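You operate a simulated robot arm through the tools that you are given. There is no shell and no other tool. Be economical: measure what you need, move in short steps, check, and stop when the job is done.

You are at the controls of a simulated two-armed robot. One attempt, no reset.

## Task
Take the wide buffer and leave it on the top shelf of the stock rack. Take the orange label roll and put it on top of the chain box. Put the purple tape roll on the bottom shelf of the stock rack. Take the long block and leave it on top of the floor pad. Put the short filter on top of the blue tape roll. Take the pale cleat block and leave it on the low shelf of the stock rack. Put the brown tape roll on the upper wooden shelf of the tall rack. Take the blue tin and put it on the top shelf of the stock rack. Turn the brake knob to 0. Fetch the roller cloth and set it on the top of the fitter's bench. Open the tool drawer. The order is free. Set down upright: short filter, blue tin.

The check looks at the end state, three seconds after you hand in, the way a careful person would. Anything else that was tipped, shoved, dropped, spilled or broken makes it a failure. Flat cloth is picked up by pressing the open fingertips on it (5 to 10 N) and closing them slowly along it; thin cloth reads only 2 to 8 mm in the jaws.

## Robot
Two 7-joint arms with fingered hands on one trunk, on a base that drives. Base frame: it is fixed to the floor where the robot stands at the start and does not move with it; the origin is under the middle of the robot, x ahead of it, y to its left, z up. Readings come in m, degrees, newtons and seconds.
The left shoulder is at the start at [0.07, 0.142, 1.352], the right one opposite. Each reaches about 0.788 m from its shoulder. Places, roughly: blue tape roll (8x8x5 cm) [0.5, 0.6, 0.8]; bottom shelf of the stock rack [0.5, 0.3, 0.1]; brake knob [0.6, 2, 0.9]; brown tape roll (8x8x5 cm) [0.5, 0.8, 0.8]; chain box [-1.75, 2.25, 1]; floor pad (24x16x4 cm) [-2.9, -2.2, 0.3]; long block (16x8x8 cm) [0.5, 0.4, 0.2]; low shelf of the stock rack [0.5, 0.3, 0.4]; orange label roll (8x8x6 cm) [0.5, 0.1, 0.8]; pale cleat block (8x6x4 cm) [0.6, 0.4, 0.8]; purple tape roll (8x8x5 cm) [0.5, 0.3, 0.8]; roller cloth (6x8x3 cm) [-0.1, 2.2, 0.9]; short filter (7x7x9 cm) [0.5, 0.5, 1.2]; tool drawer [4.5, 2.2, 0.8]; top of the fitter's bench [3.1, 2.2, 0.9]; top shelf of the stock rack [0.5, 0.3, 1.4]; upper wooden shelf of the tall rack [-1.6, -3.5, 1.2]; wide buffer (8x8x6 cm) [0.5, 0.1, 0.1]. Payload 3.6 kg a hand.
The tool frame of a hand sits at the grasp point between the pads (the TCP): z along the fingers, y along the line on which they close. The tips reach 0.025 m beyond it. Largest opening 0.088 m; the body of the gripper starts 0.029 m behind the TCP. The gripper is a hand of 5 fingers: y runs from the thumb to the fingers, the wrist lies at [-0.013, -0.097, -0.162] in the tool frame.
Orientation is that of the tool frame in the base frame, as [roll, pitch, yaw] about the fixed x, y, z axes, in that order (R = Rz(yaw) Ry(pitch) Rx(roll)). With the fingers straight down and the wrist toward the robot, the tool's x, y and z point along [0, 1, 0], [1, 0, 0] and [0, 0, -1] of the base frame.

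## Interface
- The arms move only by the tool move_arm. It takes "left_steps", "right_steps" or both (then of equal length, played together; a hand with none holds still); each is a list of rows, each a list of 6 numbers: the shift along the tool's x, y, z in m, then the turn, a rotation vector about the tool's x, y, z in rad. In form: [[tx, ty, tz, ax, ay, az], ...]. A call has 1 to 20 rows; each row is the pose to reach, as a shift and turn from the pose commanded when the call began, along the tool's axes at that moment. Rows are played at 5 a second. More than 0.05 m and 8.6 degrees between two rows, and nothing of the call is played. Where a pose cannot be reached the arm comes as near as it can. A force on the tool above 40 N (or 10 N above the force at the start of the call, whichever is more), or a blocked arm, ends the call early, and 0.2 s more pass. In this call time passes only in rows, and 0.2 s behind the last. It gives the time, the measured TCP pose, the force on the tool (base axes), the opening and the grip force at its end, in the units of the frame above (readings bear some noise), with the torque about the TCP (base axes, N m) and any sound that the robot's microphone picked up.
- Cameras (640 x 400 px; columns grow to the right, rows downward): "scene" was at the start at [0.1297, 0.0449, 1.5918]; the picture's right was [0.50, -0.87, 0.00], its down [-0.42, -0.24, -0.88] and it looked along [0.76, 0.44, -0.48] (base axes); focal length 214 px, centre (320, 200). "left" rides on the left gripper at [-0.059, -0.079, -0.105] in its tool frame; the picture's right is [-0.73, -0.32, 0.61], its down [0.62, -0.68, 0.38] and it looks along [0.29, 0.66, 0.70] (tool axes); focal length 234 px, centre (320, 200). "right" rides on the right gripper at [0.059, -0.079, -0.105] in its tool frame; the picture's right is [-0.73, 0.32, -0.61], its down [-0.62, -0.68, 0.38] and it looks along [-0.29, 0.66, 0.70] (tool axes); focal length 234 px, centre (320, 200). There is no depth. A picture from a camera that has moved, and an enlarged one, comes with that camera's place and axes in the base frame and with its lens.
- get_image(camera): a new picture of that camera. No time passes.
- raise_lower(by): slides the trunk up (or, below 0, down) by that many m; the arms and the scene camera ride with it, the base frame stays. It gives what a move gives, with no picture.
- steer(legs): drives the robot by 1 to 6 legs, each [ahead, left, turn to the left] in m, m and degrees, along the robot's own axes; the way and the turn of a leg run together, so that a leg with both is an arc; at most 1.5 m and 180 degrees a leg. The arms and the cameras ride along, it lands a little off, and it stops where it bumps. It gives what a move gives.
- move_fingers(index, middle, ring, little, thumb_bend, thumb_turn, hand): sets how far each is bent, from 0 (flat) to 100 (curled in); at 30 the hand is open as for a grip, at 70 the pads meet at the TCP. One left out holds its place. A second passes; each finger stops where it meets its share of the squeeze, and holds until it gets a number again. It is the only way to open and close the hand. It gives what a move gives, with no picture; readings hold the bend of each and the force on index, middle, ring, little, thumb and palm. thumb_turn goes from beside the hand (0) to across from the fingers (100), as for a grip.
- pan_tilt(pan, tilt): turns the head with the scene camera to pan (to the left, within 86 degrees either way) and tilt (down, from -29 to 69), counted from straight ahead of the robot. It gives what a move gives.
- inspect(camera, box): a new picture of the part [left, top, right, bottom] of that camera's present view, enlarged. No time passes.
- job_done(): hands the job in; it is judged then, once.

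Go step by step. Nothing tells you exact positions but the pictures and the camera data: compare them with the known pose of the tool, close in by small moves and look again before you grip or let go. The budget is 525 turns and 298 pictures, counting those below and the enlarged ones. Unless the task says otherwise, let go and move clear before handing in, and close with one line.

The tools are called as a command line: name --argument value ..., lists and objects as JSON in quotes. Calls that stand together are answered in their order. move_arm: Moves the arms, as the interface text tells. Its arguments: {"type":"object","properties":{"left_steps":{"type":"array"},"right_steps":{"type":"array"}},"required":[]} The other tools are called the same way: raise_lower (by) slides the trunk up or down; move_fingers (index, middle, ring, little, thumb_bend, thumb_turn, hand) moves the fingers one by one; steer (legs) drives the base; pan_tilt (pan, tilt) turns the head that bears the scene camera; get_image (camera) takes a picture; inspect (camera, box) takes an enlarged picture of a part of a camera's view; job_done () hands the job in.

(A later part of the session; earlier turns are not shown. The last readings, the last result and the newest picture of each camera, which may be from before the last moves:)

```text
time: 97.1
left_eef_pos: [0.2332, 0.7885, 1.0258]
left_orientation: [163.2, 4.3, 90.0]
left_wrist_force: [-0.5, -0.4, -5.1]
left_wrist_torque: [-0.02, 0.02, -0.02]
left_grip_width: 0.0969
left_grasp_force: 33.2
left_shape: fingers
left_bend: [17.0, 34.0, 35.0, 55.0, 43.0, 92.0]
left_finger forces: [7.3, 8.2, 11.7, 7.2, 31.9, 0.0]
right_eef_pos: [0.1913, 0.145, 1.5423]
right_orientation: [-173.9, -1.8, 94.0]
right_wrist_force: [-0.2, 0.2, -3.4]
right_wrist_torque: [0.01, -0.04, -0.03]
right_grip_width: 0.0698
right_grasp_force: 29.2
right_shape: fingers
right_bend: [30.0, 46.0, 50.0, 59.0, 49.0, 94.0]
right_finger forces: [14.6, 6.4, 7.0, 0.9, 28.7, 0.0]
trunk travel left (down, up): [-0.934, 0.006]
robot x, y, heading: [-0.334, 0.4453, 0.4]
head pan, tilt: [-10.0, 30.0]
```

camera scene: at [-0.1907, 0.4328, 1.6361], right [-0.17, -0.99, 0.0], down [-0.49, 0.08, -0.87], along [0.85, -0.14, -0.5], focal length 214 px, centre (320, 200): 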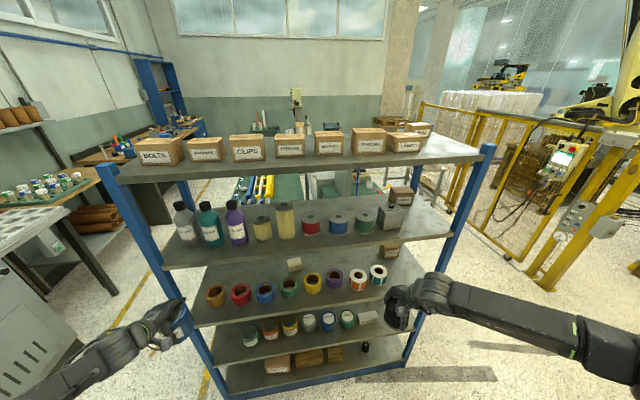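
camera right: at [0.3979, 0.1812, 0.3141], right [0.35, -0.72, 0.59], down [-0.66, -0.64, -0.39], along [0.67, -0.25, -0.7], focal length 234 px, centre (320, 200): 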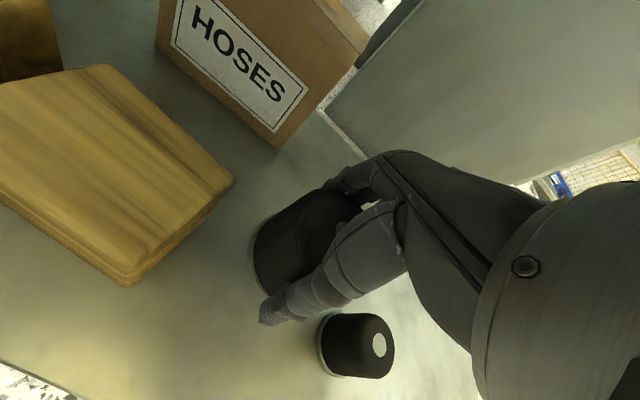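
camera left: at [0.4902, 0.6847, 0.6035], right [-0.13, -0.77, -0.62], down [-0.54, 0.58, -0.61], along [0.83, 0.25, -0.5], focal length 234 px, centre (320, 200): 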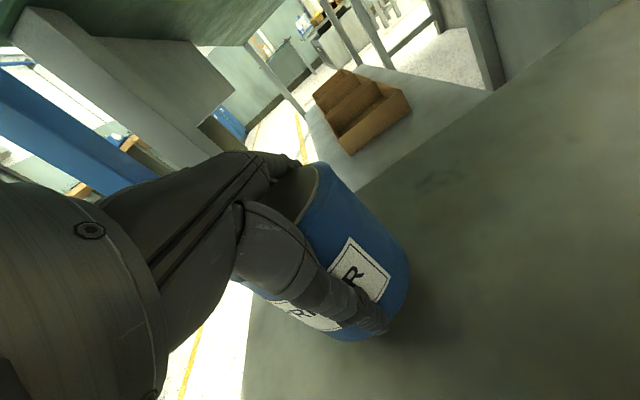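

move_arm --left_steps '[[0, -0.04, -0.012, 0, 0, 0], [0, -0.08, -0.024, 0, 0, 0], [0, -0.12, -0.036, 0, 0, 0]]'

steer --legs '[[0, -0.26, 0]]'

pan_tilt --pan -20 --tilt 30

get_image --camera "scene"

get_image --camera "right"

```text
time: 97.9
left_eef_pos: [0.1072, 0.7886, 1.0276]
left_orientation: [163.1, 4.3, 90.0]
left_wrist_force: [-0.3, 0.3, -4.8]
left_wrist_torque: [-0.02, -0.02, 0.02]
left_grip_width: 0.0964
left_grasp_force: 32.5
left_shape: fingers
left_bend: [17.0, 34.0, 35.0, 55.0, 42.0, 92.0]
left_finger forces: [7.2, 8.0, 11.6, 6.9, 31.4, 0.0]
right_eef_pos: [0.1912, 0.1428, 1.5429]
right_orientation: [-174.0, -1.9, 94.1]
right_wrist_force: [0.2, -0.8, -2.8]
right_wrist_torque: [-0.02, -0.03, -0.01]
right_grip_width: 0.07
right_grasp_force: 28.8
right_shape: fingers
right_bend: [30.0, 46.0, 50.0, 59.0, 49.0, 94.0]
right_finger forces: [14.7, 6.5, 7.0, 0.8, 28.7, 0.0]
trunk travel left (down, up): [-0.934, 0.006]
robot x, y, heading: [-0.3342, 0.4465, 0.2]
head pan, tilt: [-10.0, 30.0]
```

```text
time: 99.8
left_eef_pos: [0.1092, 0.5297, 1.0256]
left_orientation: [163.2, 4.4, 90.2]
left_wrist_force: [-0.9, -0.3, -4.1]
left_wrist_torque: [-0.03, -0.02, -0.01]
left_grip_width: 0.0965
left_grasp_force: 32.2
left_shape: fingers
left_bend: [17.0, 34.0, 35.0, 55.0, 42.0, 93.0]
left_finger forces: [7.1, 8.1, 11.5, 6.9, 31.3, 0.0]
right_eef_pos: [0.1946, -0.1143, 1.5429]
right_orientation: [-173.9, -1.7, 94.2]
right_wrist_force: [0.3, 0.4, -2.3]
right_wrist_torque: [0.0, -0.02, -0.01]
right_grip_width: 0.0702
right_grasp_force: 29.0
right_shape: fingers
right_bend: [30.0, 46.0, 50.0, 59.0, 49.0, 94.0]
right_finger forces: [14.6, 6.5, 7.1, 0.9, 28.7, 0.0]
trunk travel left (down, up): [-0.934, 0.006]
robot x, y, heading: [-0.3315, 0.1844, 0.4]
head pan, tilt: [-10.0, 30.0]
```

```text
time: 100.5
left_eef_pos: [0.1101, 0.527, 1.0268]
left_orientation: [163.2, 4.3, 90.2]
left_wrist_force: [0.3, -0.8, -4.0]
left_wrist_torque: [0.0, -0.02, 0.0]
left_grip_width: 0.0965
left_grasp_force: 32.4
left_shape: fingers
left_bend: [17.0, 34.0, 35.0, 55.0, 42.0, 93.0]
left_finger forces: [7.1, 8.1, 11.4, 7.0, 31.3, 0.0]
right_eef_pos: [0.1954, -0.1182, 1.5419]
right_orientation: [-173.9, -1.9, 94.2]
right_wrist_force: [-0.4, 0.1, -2.8]
right_wrist_torque: [0.03, 0.01, 0.03]
right_grip_width: 0.0701
right_grasp_force: 28.7
right_shape: fingers
right_bend: [30.0, 46.0, 50.0, 59.0, 49.0, 94.0]
right_finger forces: [14.6, 6.5, 7.1, 0.9, 28.7, 0.0]
trunk travel left (down, up): [-0.934, 0.006]
robot x, y, heading: [-0.3294, 0.1851, 0.4]
head pan, tilt: [-20.0, 30.0]
```

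```text
228 pictures are left
camera scene: at [-0.193, 0.1565, 1.6362], right [-0.33, -0.94, 0.0], down [-0.47, 0.17, -0.87], along [0.82, -0.29, -0.5], focal length 214 px, centre (320, 200)
```

scene: 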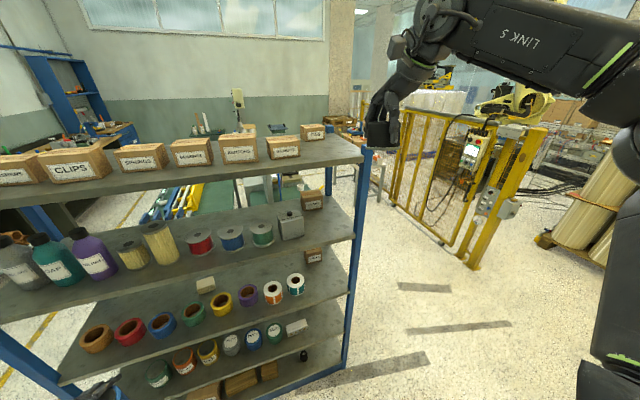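

```text
227 pictures are left
camera right: at [0.1231, -0.0672, 1.6566], right [0.44, -0.71, 0.55], down [-0.67, -0.66, -0.33], along [0.6, -0.22, -0.77], focal length 234 px, centre (320, 200)
```

right: 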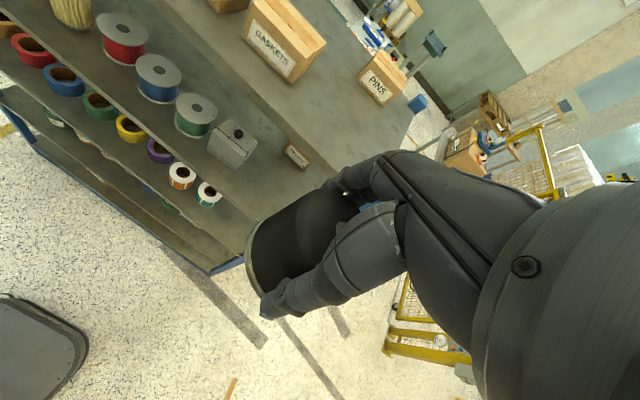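

steer --legs '[[0.19, -0.012, 0]]'

move_arm --right_steps '[[0, 0.04, 0, 0, 0, 0], [0, 0.08, 0, 0, 0, 0], [0, 0.12, 0, 0, 0, 0], [0, 0.155, 0, 0, 0, 0]]'

get_image --camera "scene"

get_image --camera "right"

```text
time: 102.1
left_eef_pos: [0.3008, 0.5151, 1.0275]
left_orientation: [163.0, 4.3, 90.1]
left_wrist_force: [-0.3, -0.3, -5.7]
left_wrist_torque: [0.0, 0.0, -0.02]
left_grip_width: 0.0967
left_grasp_force: 32.3
left_shape: fingers
left_bend: [17.0, 34.0, 35.0, 55.0, 42.0, 93.0]
left_finger forces: [6.9, 7.9, 11.3, 6.8, 31.1, 0.0]
right_eef_pos: [0.3834, -0.1299, 1.5449]
right_orientation: [-174.2, -1.8, 94.0]
right_wrist_force: [-0.6, 0.0, -2.7]
right_wrist_torque: [0.01, -0.01, 0.03]
right_grip_width: 0.07
right_grasp_force: 29.5
right_shape: fingers
right_bend: [30.0, 46.0, 50.0, 59.0, 49.0, 94.0]
right_finger forces: [14.5, 6.5, 7.1, 0.9, 28.9, 0.0]
trunk travel left (down, up): [-0.934, 0.006]
robot x, y, heading: [-0.1358, 0.1738, 0.3]
head pan, tilt: [-20.0, 30.0]
```

```text
time: 103.1
left_eef_pos: [0.305, 0.5144, 1.0253]
left_orientation: [163.3, 4.3, 90.2]
left_wrist_force: [0.7, 1.2, -4.4]
left_wrist_torque: [-0.04, -0.05, -0.02]
left_grip_width: 0.0963
left_grasp_force: 31.5
left_shape: fingers
left_bend: [17.0, 34.0, 35.0, 55.0, 42.0, 93.0]
left_finger forces: [6.9, 8.0, 11.2, 6.8, 30.6, 0.0]
right_eef_pos: [0.5181, -0.1065, 1.5052]
right_orientation: [-174.1, -2.0, 94.1]
right_wrist_force: [1.1, -0.7, -3.3]
right_wrist_torque: [0.02, 0.0, -0.03]
right_grip_width: 0.0696
right_grasp_force: 29.1
right_shape: fingers
right_bend: [30.0, 46.0, 50.0, 59.0, 50.0, 94.0]
right_finger forces: [14.6, 6.5, 7.2, 1.0, 28.9, 0.1]
right hand out of reach, approached as far as the arm can: row 3, 4
trunk travel left (down, up): [-0.934, 0.006]
robot x, y, heading: [-0.1387, 0.1754, 0.1]
head pan, tilt: [-20.0, 30.0]
```

```text
226 pictures are left
camera scene: at [0.0035, 0.1442, 1.6359], right [-0.34, -0.94, 0.0], down [-0.47, 0.17, -0.86], along [0.81, -0.29, -0.5], focal length 214 px, centre (320, 200)
```

scene: 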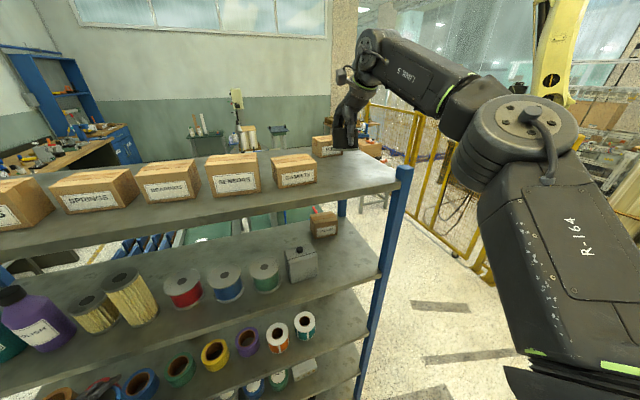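

```text
225 pictures are left
camera right: at [0.4454, -0.0556, 1.6195], right [0.44, -0.72, 0.55], down [-0.67, -0.66, -0.33], along [0.6, -0.22, -0.77], focal length 234 px, centre (320, 200)
```

right: 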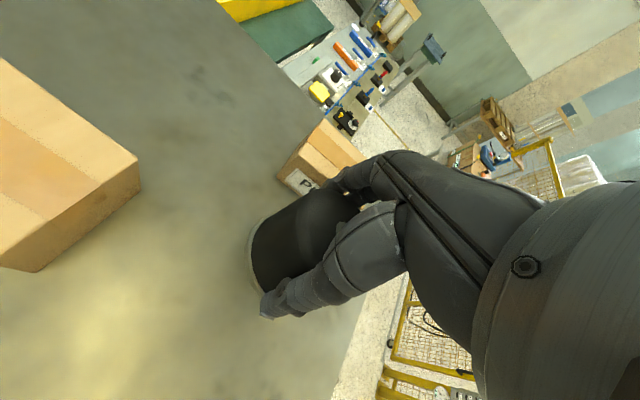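

steer --legs '[[0.02, -0.03, 0]]'

raise_lower --by -0.035

get_image --camera "right"

inspect --camera "scene" --box '[260, 90, 440, 220]'

```text
time: 104.0
left_eef_pos: [0.3202, 0.4925, 1.0258]
left_orientation: [163.0, 4.7, 90.2]
left_wrist_force: [0.0, -0.1, -6.0]
left_wrist_torque: [-0.05, -0.05, -0.02]
left_grip_width: 0.0964
left_grasp_force: 31.9
left_shape: fingers
left_bend: [17.0, 34.0, 35.0, 55.0, 42.0, 93.0]
left_finger forces: [6.7, 7.7, 11.2, 7.0, 30.9, 0.0]
right_eef_pos: [0.5284, -0.1259, 1.5106]
right_orientation: [-174.3, -1.4, 94.1]
right_wrist_force: [-0.4, 0.7, -2.1]
right_wrist_torque: [-0.05, -0.04, -0.01]
right_grip_width: 0.0697
right_grasp_force: 28.9
right_shape: fingers
right_bend: [30.0, 46.0, 50.0, 59.0, 50.0, 94.0]
right_finger forces: [14.7, 6.6, 7.0, 0.9, 28.8, 0.0]
trunk travel left (down, up): [-0.934, 0.006]
robot x, y, heading: [-0.1185, 0.1468, 0.5]
head pan, tilt: [-20.0, 30.0]
```

```text
time: 104.8
left_eef_pos: [0.323, 0.4874, 0.99]
left_orientation: [163.1, 4.3, 90.2]
left_wrist_force: [-0.6, 0.4, -5.2]
left_wrist_torque: [-0.02, -0.01, -0.01]
left_grip_width: 0.0963
left_grasp_force: 31.2
left_shape: fingers
left_bend: [17.0, 34.0, 35.0, 55.0, 42.0, 93.0]
left_finger forces: [6.8, 7.7, 11.1, 6.8, 30.8, 0.0]
right_eef_pos: [0.5342, -0.1321, 1.4712]
right_orientation: [-174.2, -1.9, 94.1]
right_wrist_force: [-0.6, -0.5, -3.3]
right_wrist_torque: [0.05, -0.02, -0.01]
right_grip_width: 0.0699
right_grasp_force: 29.0
right_shape: fingers
right_bend: [30.0, 46.0, 50.0, 59.0, 50.0, 94.0]
right_finger forces: [14.6, 6.4, 7.2, 1.0, 28.6, 0.1]
trunk travel left (down, up): [-0.899, 0.041]
robot x, y, heading: [-0.1165, 0.1483, 0.5]
head pan, tilt: [-20.0, 30.0]
```

```text
224 pictures are left
camera right: at [0.4616, -0.0816, 1.5865], right [0.44, -0.71, 0.55], down [-0.67, -0.66, -0.33], along [0.6, -0.22, -0.77], focal length 234 px, centre (320, 200)
```

right: 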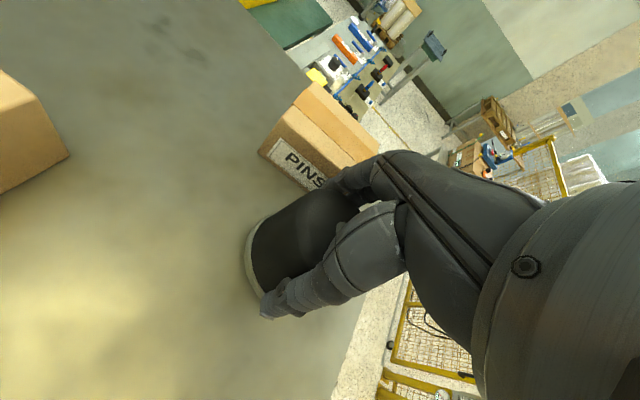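

```text
3.08 times, centred on (350, 155) of scene
camera zoom: at [0.0199, 0.1173, 1.6013], right [-0.34, -0.94, 0.0], down [-0.47, 0.17, -0.87], along [0.82, -0.29, -0.5], focal length 660 px, centre (228, 338)
```

zoom: 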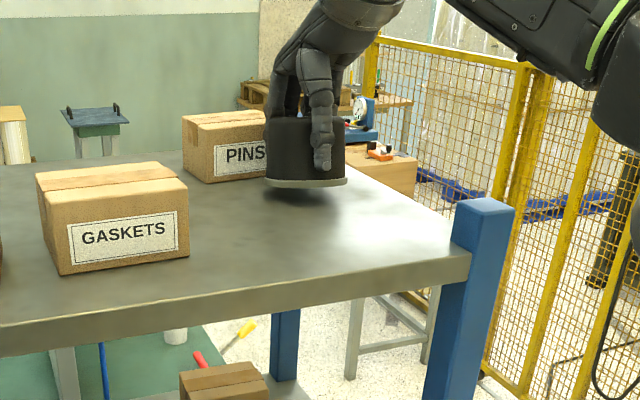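

raise_lower --by -0.015

inspect --camera "scene" --box '[260, 90, 440, 220]'

```text
time: 105.4
left_eef_pos: [0.32, 0.4872, 0.9758]
left_orientation: [163.0, 4.5, 90.0]
left_wrist_force: [0.1, 0.6, -4.0]
left_wrist_torque: [0.01, -0.01, -0.02]
left_grip_width: 0.0964
left_grasp_force: 31.5
left_shape: fingers
left_bend: [17.0, 34.0, 36.0, 55.0, 42.0, 93.0]
left_finger forces: [6.9, 7.7, 11.1, 6.7, 30.8, 0.0]
right_eef_pos: [0.5309, -0.1337, 1.4666]
right_orientation: [-175.3, -2.1, 94.0]
right_wrist_force: [-1.0, 1.2, 25.8]
right_wrist_torque: [-0.19, -0.78, 0.01]
right_grip_width: 0.0706
right_grasp_force: 34.0
right_shape: fingers
right_bend: [29.0, 44.0, 48.0, 59.0, 50.0, 94.0]
right_finger forces: [18.1, 7.4, 8.3, 1.0, 33.8, 0.1]
trunk travel left (down, up): [-0.884, 0.056]
robot x, y, heading: [-0.1185, 0.1488, 0.4]
head pan, tilt: [-20.0, 30.0]
stopped: the force on the tool passed its limit (the readings are from after the stop); the commanded pose is now the measured one
```

```text
3.08 times, centred on (350, 155) of scene
camera zoom: at [0.0169, 0.1162, 1.587], right [-0.34, -0.94, 0.0], down [-0.47, 0.17, -0.87], along [0.82, -0.29, -0.5], focal length 660 px, centre (228, 338)
```

zoom: 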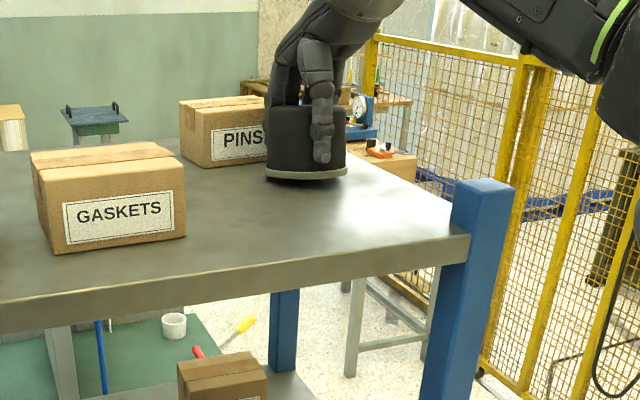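

raise_lower --by 0.004

move_fingers --hand "right" --index 15 --middle 15 --ring 15 --little 15 --thumb_bend 12

raise_lower --by 0.05

get_image --camera "right"

```text
time: 105.9
left_eef_pos: [0.3224, 0.4865, 0.9816]
left_orientation: [163.1, 4.3, 90.1]
left_wrist_force: [-0.2, -0.3, -4.5]
left_wrist_torque: [-0.02, -0.02, 0.0]
left_grip_width: 0.0963
left_grasp_force: 31.6
left_shape: fingers
left_bend: [17.0, 34.0, 36.0, 55.0, 42.0, 93.0]
left_finger forces: [6.8, 7.6, 11.2, 6.7, 30.6, 0.1]
right_eef_pos: [0.5323, -0.1338, 1.4665]
right_orientation: [-174.9, -1.9, 94.1]
right_wrist_force: [1.2, -0.7, 14.8]
right_wrist_torque: [-0.14, -0.56, -0.02]
right_grip_width: 0.0702
right_grasp_force: 33.2
right_shape: fingers
right_bend: [29.0, 44.0, 49.0, 59.0, 50.0, 94.0]
right_finger forces: [16.9, 7.7, 8.5, 1.2, 32.4, 0.0]
trunk travel left (down, up): [-0.888, 0.052]
robot x, y, heading: [-0.1149, 0.1465, 0.1]
head pan, tilt: [-20.0, 30.0]
```

```text
time: 106.9
left_eef_pos: [0.3237, 0.486, 0.9806]
left_orientation: [163.1, 4.3, 90.2]
left_wrist_force: [-0.4, 0.2, -4.1]
left_wrist_torque: [0.0, 0.01, 0.01]
left_grip_width: 0.0961
left_grasp_force: 31.7
left_shape: fingers
left_bend: [17.0, 34.0, 36.0, 55.0, 42.0, 93.0]
left_finger forces: [6.8, 7.6, 11.0, 6.6, 30.7, 0.0]
right_eef_pos: [0.5339, -0.1339, 1.4654]
right_orientation: [-174.9, -1.9, 94.0]
right_wrist_force: [-0.3, -0.4, 0.0]
right_wrist_torque: [0.02, -0.01, -0.01]
right_grip_width: 0.1144
right_grasp_force: 0.2
right_shape: fingers
right_bend: [15.0, 15.0, 15.0, 15.0, 11.0, 97.0]
right_finger forces: [0.0, 0.1, 0.0, 0.0, 0.5, 0.0]
trunk travel left (down, up): [-0.888, 0.052]
robot x, y, heading: [-0.1162, 0.1452, 0.5]
head pan, tilt: [-20.0, 30.0]
```

```text
time: 107.8
left_eef_pos: [0.324, 0.4858, 1.0307]
left_orientation: [163.2, 4.4, 90.2]
left_wrist_force: [-0.2, -0.6, -4.6]
left_wrist_torque: [-0.01, 0.01, 0.03]
left_grip_width: 0.0962
left_grasp_force: 31.6
left_shape: fingers
left_bend: [17.0, 34.0, 36.0, 55.0, 42.0, 93.0]
left_finger forces: [6.9, 7.5, 11.0, 6.6, 30.5, 0.0]
right_eef_pos: [0.5351, -0.1349, 1.5151]
right_orientation: [-174.8, -1.9, 94.0]
right_wrist_force: [0.9, -0.1, -0.3]
right_wrist_torque: [0.0, 0.0, -0.04]
right_grip_width: 0.1143
right_grasp_force: 0.1
right_shape: fingers
right_bend: [15.0, 15.0, 15.0, 15.0, 12.0, 97.0]
right_finger forces: [0.0, 0.0, 0.1, 0.1, 0.1, 0.0]
trunk travel left (down, up): [-0.938, 0.002]
robot x, y, heading: [-0.117, 0.1453, 0.7]
head pan, tilt: [-20.0, 30.0]
```

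```text
221 pictures are left
camera right: at [0.4616, -0.0843, 1.6287], right [0.43, -0.72, 0.55], down [-0.67, -0.66, -0.34], along [0.61, -0.22, -0.76], focal length 234 px, centre (320, 200)
```

right: 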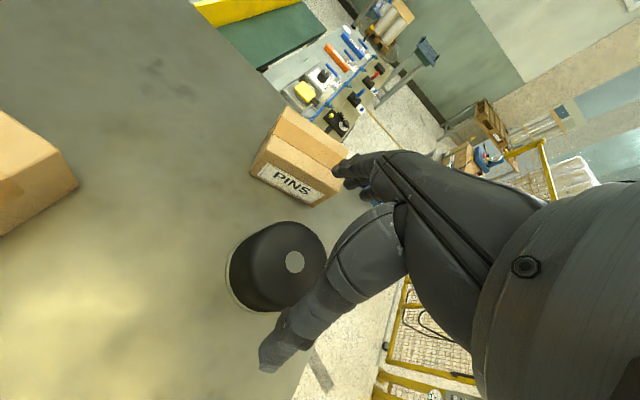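

The buffer stands on the top shelf. I'm lifting clear and retreating.

move_arm --right_steps '[[0, 0, -0.03, 0, 0, 0], [0, -0.04, -0.04, 0, 0, 0], [0, -0.08, -0.04, 0, 0, 0], [0, -0.12, -0.04, 0, 0, 0], [0, -0.16, -0.04, 0, 0, 0], [0, -0.2, -0.04, 0, 0, 0]]'

get_image --camera "scene"

```text
time: 109.2
left_eef_pos: [0.3208, 0.4853, 1.0315]
left_orientation: [163.0, 4.1, 90.1]
left_wrist_force: [-0.2, -0.3, -4.8]
left_wrist_torque: [0.02, -0.02, -0.01]
left_grip_width: 0.0962
left_grasp_force: 31.0
left_shape: fingers
left_bend: [17.0, 34.0, 36.0, 55.0, 42.0, 93.0]
left_finger forces: [6.7, 7.5, 11.0, 6.6, 30.4, 0.0]
right_eef_pos: [0.3409, -0.1467, 1.5737]
right_orientation: [-175.0, -1.9, 94.0]
right_wrist_force: [-0.5, -1.1, 0.3]
right_wrist_torque: [0.0, -0.01, -0.01]
right_grip_width: 0.1146
right_grasp_force: 0.1
right_shape: fingers
right_bend: [15.0, 15.0, 15.0, 15.0, 12.0, 97.0]
right_finger forces: [0.0, 0.0, 0.1, 0.1, 0.0, 0.1]
right hand out of reach, approached as far as the arm can: row 1, 6
trunk travel left (down, up): [-0.938, 0.002]
robot x, y, heading: [-0.1124, 0.1423, 0.4]
head pan, tilt: [-20.0, 30.0]
```

```text
220 pictures are left
camera scene: at [0.0173, 0.1148, 1.6407], right [-0.34, -0.94, 0.0], down [-0.47, 0.17, -0.87], along [0.82, -0.29, -0.5], focal length 214 px, centre (320, 200)
```

scene: 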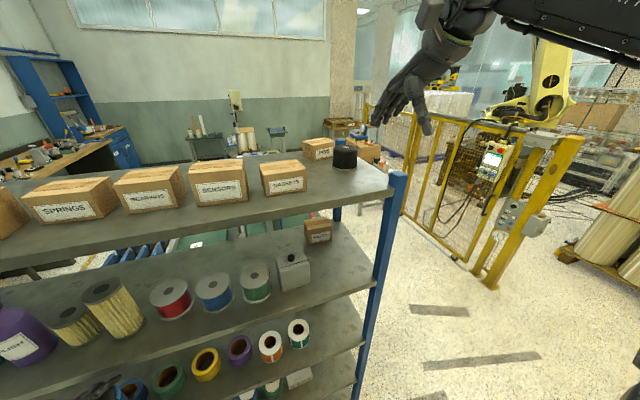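

steer --legs '[[-0.16, 0, 0]]'

move_arm --left_steps '[[0, 0.0125, -0.042, 0, 0, 0], [0, 0.025, -0.084, 0, 0, 0], [0, 0.0375, -0.126, 0, 0, 0], [0, 0.05, -0.168, 0, 0, 0], [0, 0.0625, -0.21, 0, 0, 0], [0, 0.075, -0.252, 0, 0, 0], [0, 0.0875, -0.294, 0, 0, 0], [0, 0.1, -0.336, 0, 0, 0], [0, 0.1125, -0.378, 0, 0, 0], [0, 0.125, -0.42, 0, 0, 0], [0, 0.1375, -0.46, 0, 0, 0], [0, 0.155, -0.5, 0, 0, 0], [0, 0.165, -0.53, 0, 0, 0]]'

```text
time: 110.6
left_eef_pos: [0.168, 0.4831, 1.0289]
left_orientation: [163.2, 4.3, 89.9]
left_wrist_force: [0.3, 0.4, -4.7]
left_wrist_torque: [-0.03, 0.01, -0.02]
left_grip_width: 0.0958
left_grasp_force: 31.1
left_shape: fingers
left_bend: [17.0, 34.0, 36.0, 55.0, 42.0, 93.0]
left_finger forces: [6.8, 7.5, 11.0, 6.6, 30.2, 0.1]
right_eef_pos: [0.1877, -0.149, 1.5713]
right_orientation: [-174.7, -1.9, 93.7]
right_wrist_force: [-0.1, -0.6, 0.2]
right_wrist_torque: [0.01, -0.01, 0.0]
right_grip_width: 0.1143
right_grasp_force: 0.0
right_shape: fingers
right_bend: [15.0, 15.0, 15.0, 15.0, 12.0, 97.0]
right_finger forces: [0.0, 0.0, 0.1, 0.0, 0.0, 0.0]
trunk travel left (down, up): [-0.938, 0.002]
robot x, y, heading: [-0.2751, 0.143, 0.3]
head pan, tilt: [-20.0, 30.0]
```

```text
time: 113.4
left_eef_pos: [0.17, 0.5251, 1.5842]
left_orientation: [163.1, 4.4, 89.8]
left_wrist_force: [-0.5, 0.1, -4.8]
left_wrist_torque: [0.0, -0.01, 0.03]
left_grip_width: 0.0953
left_grasp_force: 27.8
left_shape: fingers
left_bend: [18.0, 35.0, 36.0, 55.0, 40.0, 93.0]
left_finger forces: [5.7, 6.6, 10.0, 5.8, 26.1, 0.0]
right_eef_pos: [0.1835, -0.1498, 1.5719]
right_orientation: [-174.9, -2.0, 93.8]
right_wrist_force: [1.7, 0.0, -0.2]
right_wrist_torque: [0.02, -0.03, 0.0]
right_grip_width: 0.1143
right_grasp_force: 0.0
right_shape: fingers
right_bend: [15.0, 15.0, 15.0, 15.0, 12.0, 97.0]
right_finger forces: [0.0, 0.1, 0.1, 0.1, 0.1, 0.0]
trunk travel left (down, up): [-0.938, 0.002]
robot x, y, heading: [-0.2724, 0.1475, 0.3]
head pan, tilt: [-20.0, 30.0]
```

steer --legs '[[0, -0.59, 0]]'

pan_tilt --pan 25 --tilt 25

get_image --camera "scene"

get_image --camera "left"

```text
time: 116.8
left_eef_pos: [0.1702, -0.0537, 1.5842]
left_orientation: [163.2, 4.4, 90.2]
left_wrist_force: [0.0, 0.8, -5.2]
left_wrist_torque: [-0.04, 0.01, -0.01]
left_grip_width: 0.0953
left_grasp_force: 26.6
left_shape: fingers
left_bend: [18.0, 35.0, 36.0, 55.0, 40.0, 93.0]
left_finger forces: [5.7, 6.4, 10.0, 5.9, 25.8, 0.1]
right_eef_pos: [0.1869, -0.728, 1.5725]
right_orientation: [-174.9, -1.7, 94.1]
right_wrist_force: [-0.9, 0.2, -0.7]
right_wrist_torque: [0.0, 0.0, 0.0]
right_grip_width: 0.1143
right_grasp_force: 0.0
right_shape: fingers
right_bend: [15.0, 15.0, 15.0, 15.0, 12.0, 97.0]
right_finger forces: [0.1, 0.0, 0.0, 0.0, 0.0, 0.0]
trunk travel left (down, up): [-0.938, 0.002]
robot x, y, heading: [-0.2713, -0.4397, 0.1]
head pan, tilt: [-20.0, 30.0]
```

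```text
time: 117.9
left_eef_pos: [0.1712, -0.0587, 1.5839]
left_orientation: [163.1, 4.3, 90.1]
left_wrist_force: [0.8, -0.2, -5.5]
left_wrist_torque: [-0.07, 0.02, 0.0]
left_grip_width: 0.095
left_grasp_force: 27.3
left_shape: fingers
left_bend: [18.0, 35.0, 36.0, 55.0, 40.0, 93.0]
left_finger forces: [5.9, 6.4, 9.9, 5.7, 25.6, 0.0]
right_eef_pos: [0.1865, -0.7326, 1.5722]
right_orientation: [-174.9, -1.9, 94.0]
right_wrist_force: [-0.8, -0.7, -0.1]
right_wrist_torque: [0.01, -0.04, 0.0]
right_grip_width: 0.1144
right_grasp_force: 0.0
right_shape: fingers
right_bend: [15.0, 15.0, 15.0, 15.0, 12.0, 97.0]
right_finger forces: [0.0, 0.0, 0.1, 0.0, 0.1, 0.0]
trunk travel left (down, up): [-0.938, 0.002]
robot x, y, heading: [-0.2723, -0.4415, 0.5]
head pan, tilt: [25.0, 25.0]
```

```text
219 pictures are left
camera scene: at [-0.1379, -0.4006, 1.6484], right [0.43, -0.9, 0.0], down [-0.38, -0.18, -0.91], along [0.82, 0.39, -0.42], focal length 214 px, centre (320, 200)
```

scene: 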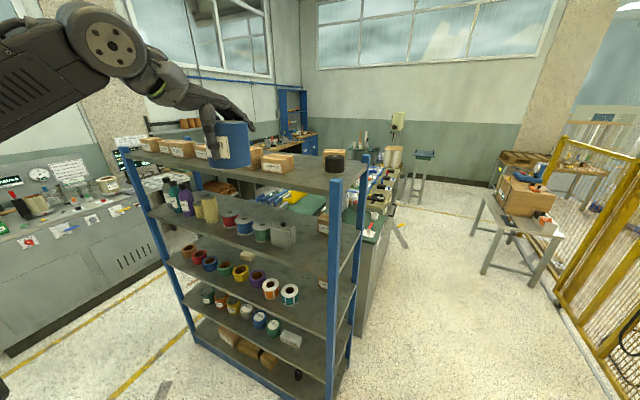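

```text
218 pictures are left
camera left: at [0.0654, -0.1096, 1.6655], right [-0.13, -0.77, -0.62], down [-0.54, 0.58, -0.61], along [0.83, 0.26, -0.5], focal length 234 px, centre (320, 200)
```

left: 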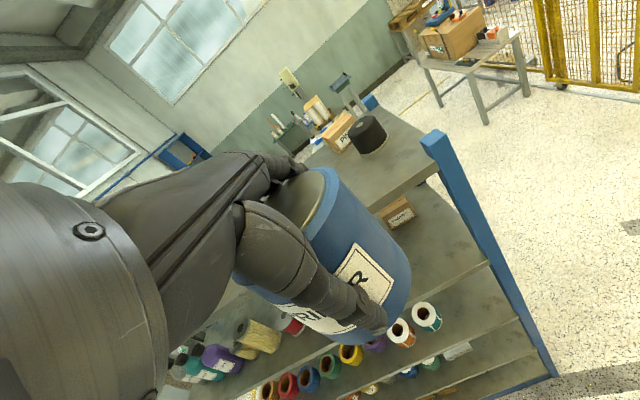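

steer --legs '[[0.22, 0.0, 0]]'

get_image --camera "left"

get_image --camera "scene"

```text
time: 119.6
left_eef_pos: [0.3925, -0.0618, 1.5856]
left_orientation: [162.9, 4.3, 89.5]
left_wrist_force: [-0.7, -0.3, -4.2]
left_wrist_torque: [-0.06, 0.01, 0.01]
left_grip_width: 0.0952
left_grasp_force: 26.9
left_shape: fingers
left_bend: [18.0, 35.0, 36.0, 55.0, 40.0, 93.0]
left_finger forces: [5.7, 6.5, 10.0, 5.8, 26.0, 0.1]
right_eef_pos: [0.4021, -0.7369, 1.5736]
right_orientation: [-175.2, -1.8, 93.4]
right_wrist_force: [-1.1, -0.5, -0.8]
right_wrist_torque: [-0.01, -0.02, 0.02]
right_grip_width: 0.1144
right_grasp_force: 0.0
right_shape: fingers
right_bend: [15.0, 15.0, 15.0, 15.0, 12.0, 97.0]
right_finger forces: [0.0, 0.1, 0.1, 0.1, 0.1, 0.0]
trunk travel left (down, up): [-0.938, 0.002]
robot x, y, heading: [-0.0538, -0.4384, -0.4]
head pan, tilt: [25.0, 25.0]
```

```text
217 pictures are left
camera left: at [0.2853, -0.1129, 1.667], right [-0.14, -0.77, -0.62], down [-0.53, 0.58, -0.61], along [0.83, 0.25, -0.49], focal length 234 px, centre (320, 200)
```

left: 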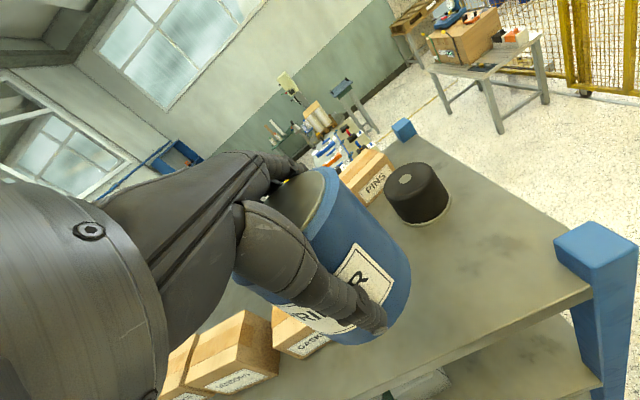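

```text
216 pictures are left
camera scene: at [0.0787, -0.4014, 1.649], right [0.42, -0.91, 0.0], down [-0.38, -0.18, -0.91], along [0.82, 0.38, -0.42], focal length 214 px, centre (320, 200)
```

scene: 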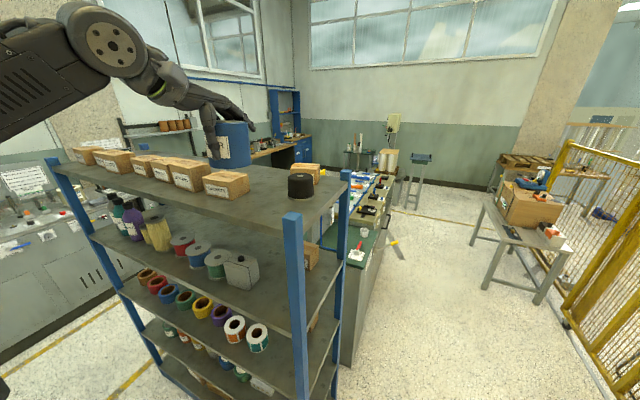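

move_arm --left_steps '[[0.012, 0.019, 0.006, 0, 0, 0], [0.025, 0.038, 0.012, 0, 0, 0]]'

raise_lower --by -0.05

get_image --camera "left"

inspect --camera "scene" --box '[160, 90, 360, 240]'

```text
time: 120.2
left_eef_pos: [0.4407, -0.037, 1.5821]
left_orientation: [163.1, 4.3, 89.4]
left_wrist_force: [0.2, 0.9, -4.9]
left_wrist_torque: [-0.02, -0.03, -0.02]
left_grip_width: 0.0949
left_grasp_force: 26.9
left_shape: fingers
left_bend: [18.0, 35.0, 36.0, 55.0, 40.0, 93.0]
left_finger forces: [5.6, 6.6, 10.1, 5.8, 25.7, 0.0]
right_eef_pos: [0.4071, -0.7358, 1.5721]
right_orientation: [-175.0, -1.9, 93.3]
right_wrist_force: [0.0, 0.2, 0.2]
right_wrist_torque: [0.0, 0.0, -0.01]
right_grip_width: 0.1141
right_grasp_force: 0.0
right_shape: fingers
right_bend: [15.0, 15.0, 15.0, 15.0, 12.0, 97.0]
right_finger forces: [0.0, 0.1, 0.0, 0.0, 0.0, 0.0]
trunk travel left (down, up): [-0.938, 0.002]
robot x, y, heading: [-0.0522, -0.4377, -0.4]
head pan, tilt: [25.0, 25.0]
```

```text
time: 121.1
left_eef_pos: [0.4395, -0.0387, 1.5331]
left_orientation: [163.1, 4.3, 89.5]
left_wrist_force: [-0.8, -0.2, -4.6]
left_wrist_torque: [0.02, 0.0, 0.02]
left_grip_width: 0.0947
left_grasp_force: 26.3
left_shape: fingers
left_bend: [18.0, 35.0, 36.0, 55.0, 40.0, 93.0]
left_finger forces: [5.7, 6.5, 10.0, 5.8, 25.7, 0.0]
right_eef_pos: [0.4077, -0.7366, 1.5211]
right_orientation: [-175.0, -1.8, 93.4]
right_wrist_force: [0.8, -0.2, 0.4]
right_wrist_torque: [-0.02, -0.01, -0.02]
right_grip_width: 0.1143
right_grasp_force: 0.0
right_shape: fingers
right_bend: [15.0, 15.0, 15.0, 15.0, 12.0, 97.0]
right_finger forces: [0.0, 0.0, 0.0, 0.0, 0.0, 0.0]
trunk travel left (down, up): [-0.888, 0.052]
robot x, y, heading: [-0.0525, -0.44, -0.1]
head pan, tilt: [25.0, 25.0]
```

```text
215 pictures are left
camera left: at [0.3334, -0.0892, 1.6135], right [-0.14, -0.77, -0.62], down [-0.54, 0.58, -0.61], along [0.83, 0.25, -0.5], focal length 234 px, centre (320, 200)
```

left: 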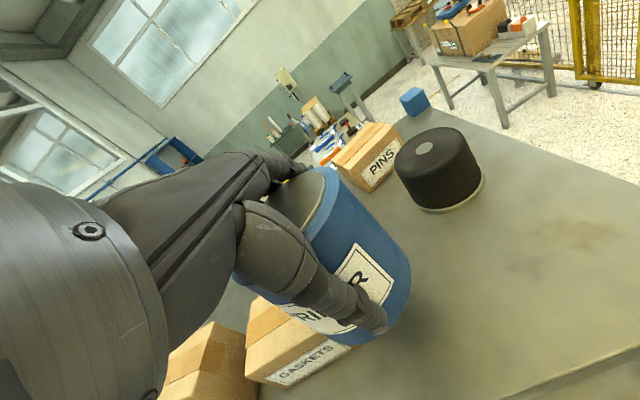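

```text
2.67 times, centred on (260, 165) of scene
camera zoom: at [0.0851, -0.4016, 1.5985], right [0.42, -0.91, 0.0], down [-0.38, -0.18, -0.91], along [0.82, 0.38, -0.42], focal length 572 px, centre (480, 293)
```

zoom: 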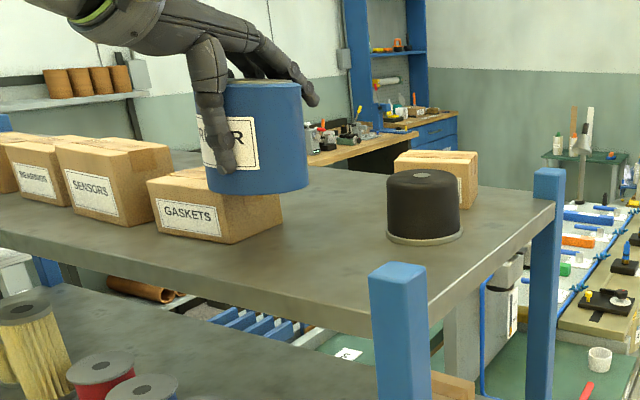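

move_arm --left_steps '[[-0.012, 0, 0, 0, 0, 0]]'

raise_lower --by -0.045

inspect --camera "scene" --box '[160, 90, 360, 240]'

```text
time: 121.5
left_eef_pos: [0.4405, -0.0507, 1.5343]
left_orientation: [163.1, 4.3, 89.6]
left_wrist_force: [-0.2, 0.5, -5.2]
left_wrist_torque: [-0.04, 0.05, 0.0]
left_grip_width: 0.095
left_grasp_force: 27.3
left_shape: fingers
left_bend: [18.0, 35.0, 36.0, 55.0, 40.0, 93.0]
left_finger forces: [5.6, 6.7, 10.0, 5.7, 25.6, 0.1]
right_eef_pos: [0.4081, -0.7375, 1.5217]
right_orientation: [-174.9, -1.9, 93.3]
right_wrist_force: [0.3, 0.6, -0.6]
right_wrist_torque: [0.02, 0.02, 0.0]
right_grip_width: 0.1144
right_grasp_force: 0.1
right_shape: fingers
right_bend: [15.0, 15.0, 15.0, 15.0, 12.0, 97.0]
right_finger forces: [0.0, 0.0, 0.1, 0.0, 0.0, 0.0]
trunk travel left (down, up): [-0.888, 0.052]
robot x, y, heading: [-0.0496, -0.4388, -0.2]
head pan, tilt: [25.0, 25.0]
```

```text
time: 122.4
left_eef_pos: [0.4385, -0.0515, 1.489]
left_orientation: [163.2, 4.2, 89.6]
left_wrist_force: [0.0, 0.0, -4.7]
left_wrist_torque: [-0.01, 0.01, 0.01]
left_grip_width: 0.0954
left_grasp_force: 26.7
left_shape: fingers
left_bend: [18.0, 35.0, 36.0, 55.0, 40.0, 93.0]
left_finger forces: [5.6, 6.5, 10.0, 5.7, 25.5, 0.0]
right_eef_pos: [0.407, -0.7372, 1.4769]
right_orientation: [-174.8, -1.8, 93.4]
right_wrist_force: [-0.8, -0.1, -0.5]
right_wrist_torque: [0.03, -0.02, -0.03]
right_grip_width: 0.1144
right_grasp_force: 0.0
right_shape: fingers
right_bend: [15.0, 15.0, 15.0, 15.0, 12.0, 97.0]
right_finger forces: [0.1, 0.1, 0.0, 0.0, 0.1, 0.0]
trunk travel left (down, up): [-0.843, 0.097]
robot x, y, heading: [-0.0518, -0.4377, -0.1]
head pan, tilt: [25.0, 25.0]
```

```text
2.67 times, centred on (260, 165) of scene
camera zoom: at [0.0852, -0.4016, 1.5534], right [0.42, -0.91, 0.0], down [-0.38, -0.18, -0.91], along [0.82, 0.38, -0.42], focal length 572 px, centre (480, 293)
```

zoom: 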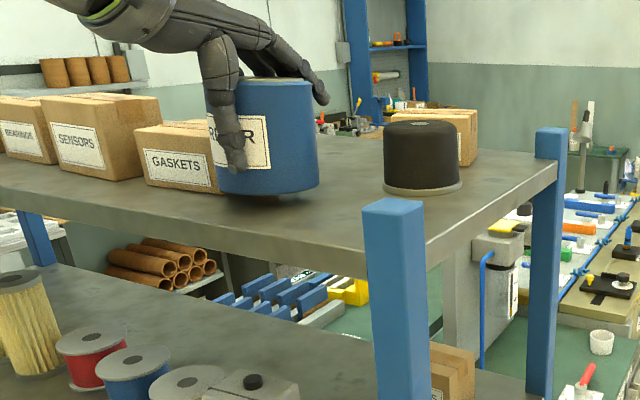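

raise_lower --by -0.01

raise_lower --by -0.006

inspect --camera "scene" --box '[160, 90, 360, 240]'

```text
time: 123.0
left_eef_pos: [0.4378, -0.0496, 1.4802]
left_orientation: [163.1, 4.4, 89.4]
left_wrist_force: [-0.1, 1.3, -2.7]
left_wrist_torque: [0.0, -0.06, 0.02]
left_grip_width: 0.095
left_grasp_force: 27.7
left_shape: fingers
left_bend: [18.0, 35.0, 36.0, 55.0, 40.0, 93.0]
left_finger forces: [6.4, 6.9, 10.2, 5.9, 26.1, 0.0]
right_eef_pos: [0.4062, -0.7367, 1.4666]
right_orientation: [-174.9, -1.9, 93.4]
right_wrist_force: [0.1, -0.7, -0.1]
right_wrist_torque: [0.03, -0.01, 0.01]
right_grip_width: 0.1143
right_grasp_force: 0.0
right_shape: fingers
right_bend: [15.0, 15.0, 15.0, 15.0, 12.0, 97.0]
right_finger forces: [0.0, 0.0, 0.0, 0.1, 0.0, 0.0]
trunk travel left (down, up): [-0.833, 0.107]
robot x, y, heading: [-0.0483, -0.4422, -0.2]
head pan, tilt: [25.0, 25.0]
```

```text
time: 123.5
left_eef_pos: [0.435, -0.0518, 1.4769]
left_orientation: [162.7, 4.2, 89.5]
left_wrist_force: [-0.1, 4.9, 20.1]
left_wrist_torque: [0.36, -0.96, 0.16]
left_grip_width: 0.0953
left_grasp_force: 33.0
left_shape: fingers
left_bend: [16.0, 33.0, 34.0, 55.0, 41.0, 93.0]
left_finger forces: [10.2, 8.2, 12.5, 9.3, 25.9, 0.1]
right_eef_pos: [0.4039, -0.7382, 1.4612]
right_orientation: [-175.2, -2.0, 93.4]
right_wrist_force: [-0.7, -0.2, 0.1]
right_wrist_torque: [-0.01, -0.02, 0.02]
right_grip_width: 0.1146
right_grasp_force: 0.1
right_shape: fingers
right_bend: [15.0, 15.0, 15.0, 15.0, 12.0, 97.0]
right_finger forces: [0.0, 0.0, 0.0, 0.0, 0.0, 0.0]
trunk travel left (down, up): [-0.827, 0.113]
robot x, y, heading: [-0.0504, -0.4372, -0.0]
head pan, tilt: [25.0, 25.0]
```

```text
2.67 times, centred on (260, 165) of scene
camera zoom: at [0.0815, -0.4027, 1.5382], right [0.42, -0.91, 0.0], down [-0.38, -0.18, -0.91], along [0.82, 0.38, -0.42], focal length 572 px, centre (480, 293)
```

zoom: 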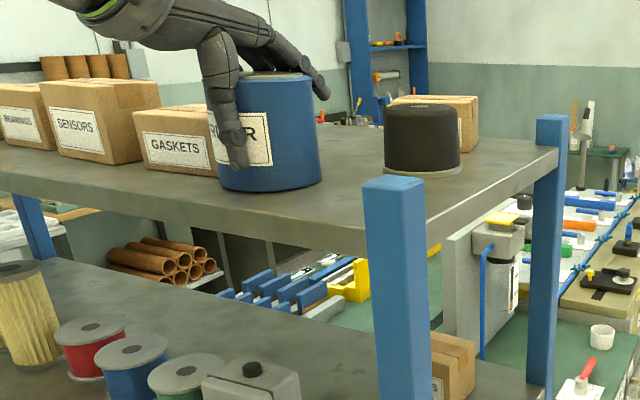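

On the shelf; releasing the tin and lifting away.

move_fingers --hand "left" --index 8 --middle 12 --ring 12 --little 20 --thumb_bend 8

raise_lower --by 0.07

get_image --camera "left"

get_image --camera "scene"

```text
time: 124.5
left_eef_pos: [0.4372, -0.0521, 1.4734]
left_orientation: [163.3, 4.2, 89.4]
left_wrist_force: [-2.6, -0.7, 1.5]
left_wrist_torque: [0.01, -0.02, 0.02]
left_grip_width: 0.1225
left_grasp_force: 1.8
left_shape: fingers
left_bend: [8.0, 12.0, 12.0, 20.0, 8.0, 97.0]
left_finger forces: [0.0, 0.0, 0.0, 0.1, 3.1, 0.0]
right_eef_pos: [0.4049, -0.7371, 1.4609]
right_orientation: [-174.9, -1.9, 93.2]
right_wrist_force: [0.3, -0.5, -0.7]
right_wrist_torque: [0.0, 0.04, 0.02]
right_grip_width: 0.1146
right_grasp_force: 0.0
right_shape: fingers
right_bend: [15.0, 15.0, 15.0, 15.0, 12.0, 97.0]
right_finger forces: [0.1, 0.0, 0.1, 0.1, 0.0, 0.0]
trunk travel left (down, up): [-0.827, 0.113]
robot x, y, heading: [-0.0528, -0.4433, -0.0]
head pan, tilt: [25.0, 25.0]
```

```text
time: 125.6
left_eef_pos: [0.4391, -0.0511, 1.5434]
left_orientation: [163.1, 4.3, 89.5]
left_wrist_force: [-0.9, -0.6, 0.5]
left_wrist_torque: [0.01, -0.02, 0.0]
left_grip_width: 0.1227
left_grasp_force: 0.0
left_shape: fingers
left_bend: [8.0, 12.0, 12.0, 20.0, 8.0, 97.0]
left_finger forces: [0.1, 0.0, 0.0, 0.0, 0.0, 0.0]
right_eef_pos: [0.4063, -0.7374, 1.5299]
right_orientation: [-174.9, -2.0, 93.2]
right_wrist_force: [0.0, 0.2, 0.1]
right_wrist_torque: [-0.03, 0.01, 0.02]
right_grip_width: 0.1144
right_grasp_force: 0.0
right_shape: fingers
right_bend: [15.0, 15.0, 15.0, 15.0, 12.0, 97.0]
right_finger forces: [0.0, 0.0, 0.1, 0.0, 0.1, 0.0]
trunk travel left (down, up): [-0.897, 0.043]
robot x, y, heading: [-0.0504, -0.4428, -0.4]
head pan, tilt: [25.0, 25.0]
```

```text
211 pictures are left
camera left: at [0.3325, -0.102, 1.6246], right [-0.14, -0.77, -0.62], down [-0.54, 0.58, -0.61], along [0.83, 0.25, -0.5], focal length 234 px, centre (320, 200)
```

left: 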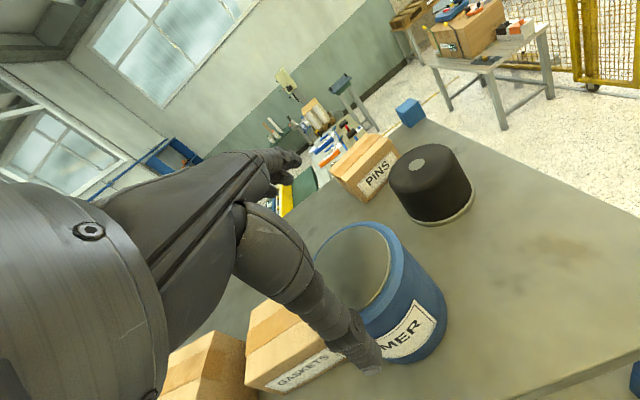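

```text
210 pictures are left
camera scene: at [0.0851, -0.402, 1.6075], right [0.42, -0.91, 0.0], down [-0.38, -0.18, -0.91], along [0.82, 0.38, -0.42], focal length 214 px, centre (320, 200)
```

scene: 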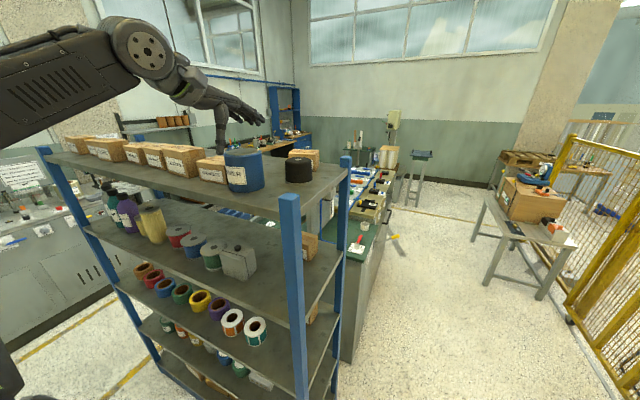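

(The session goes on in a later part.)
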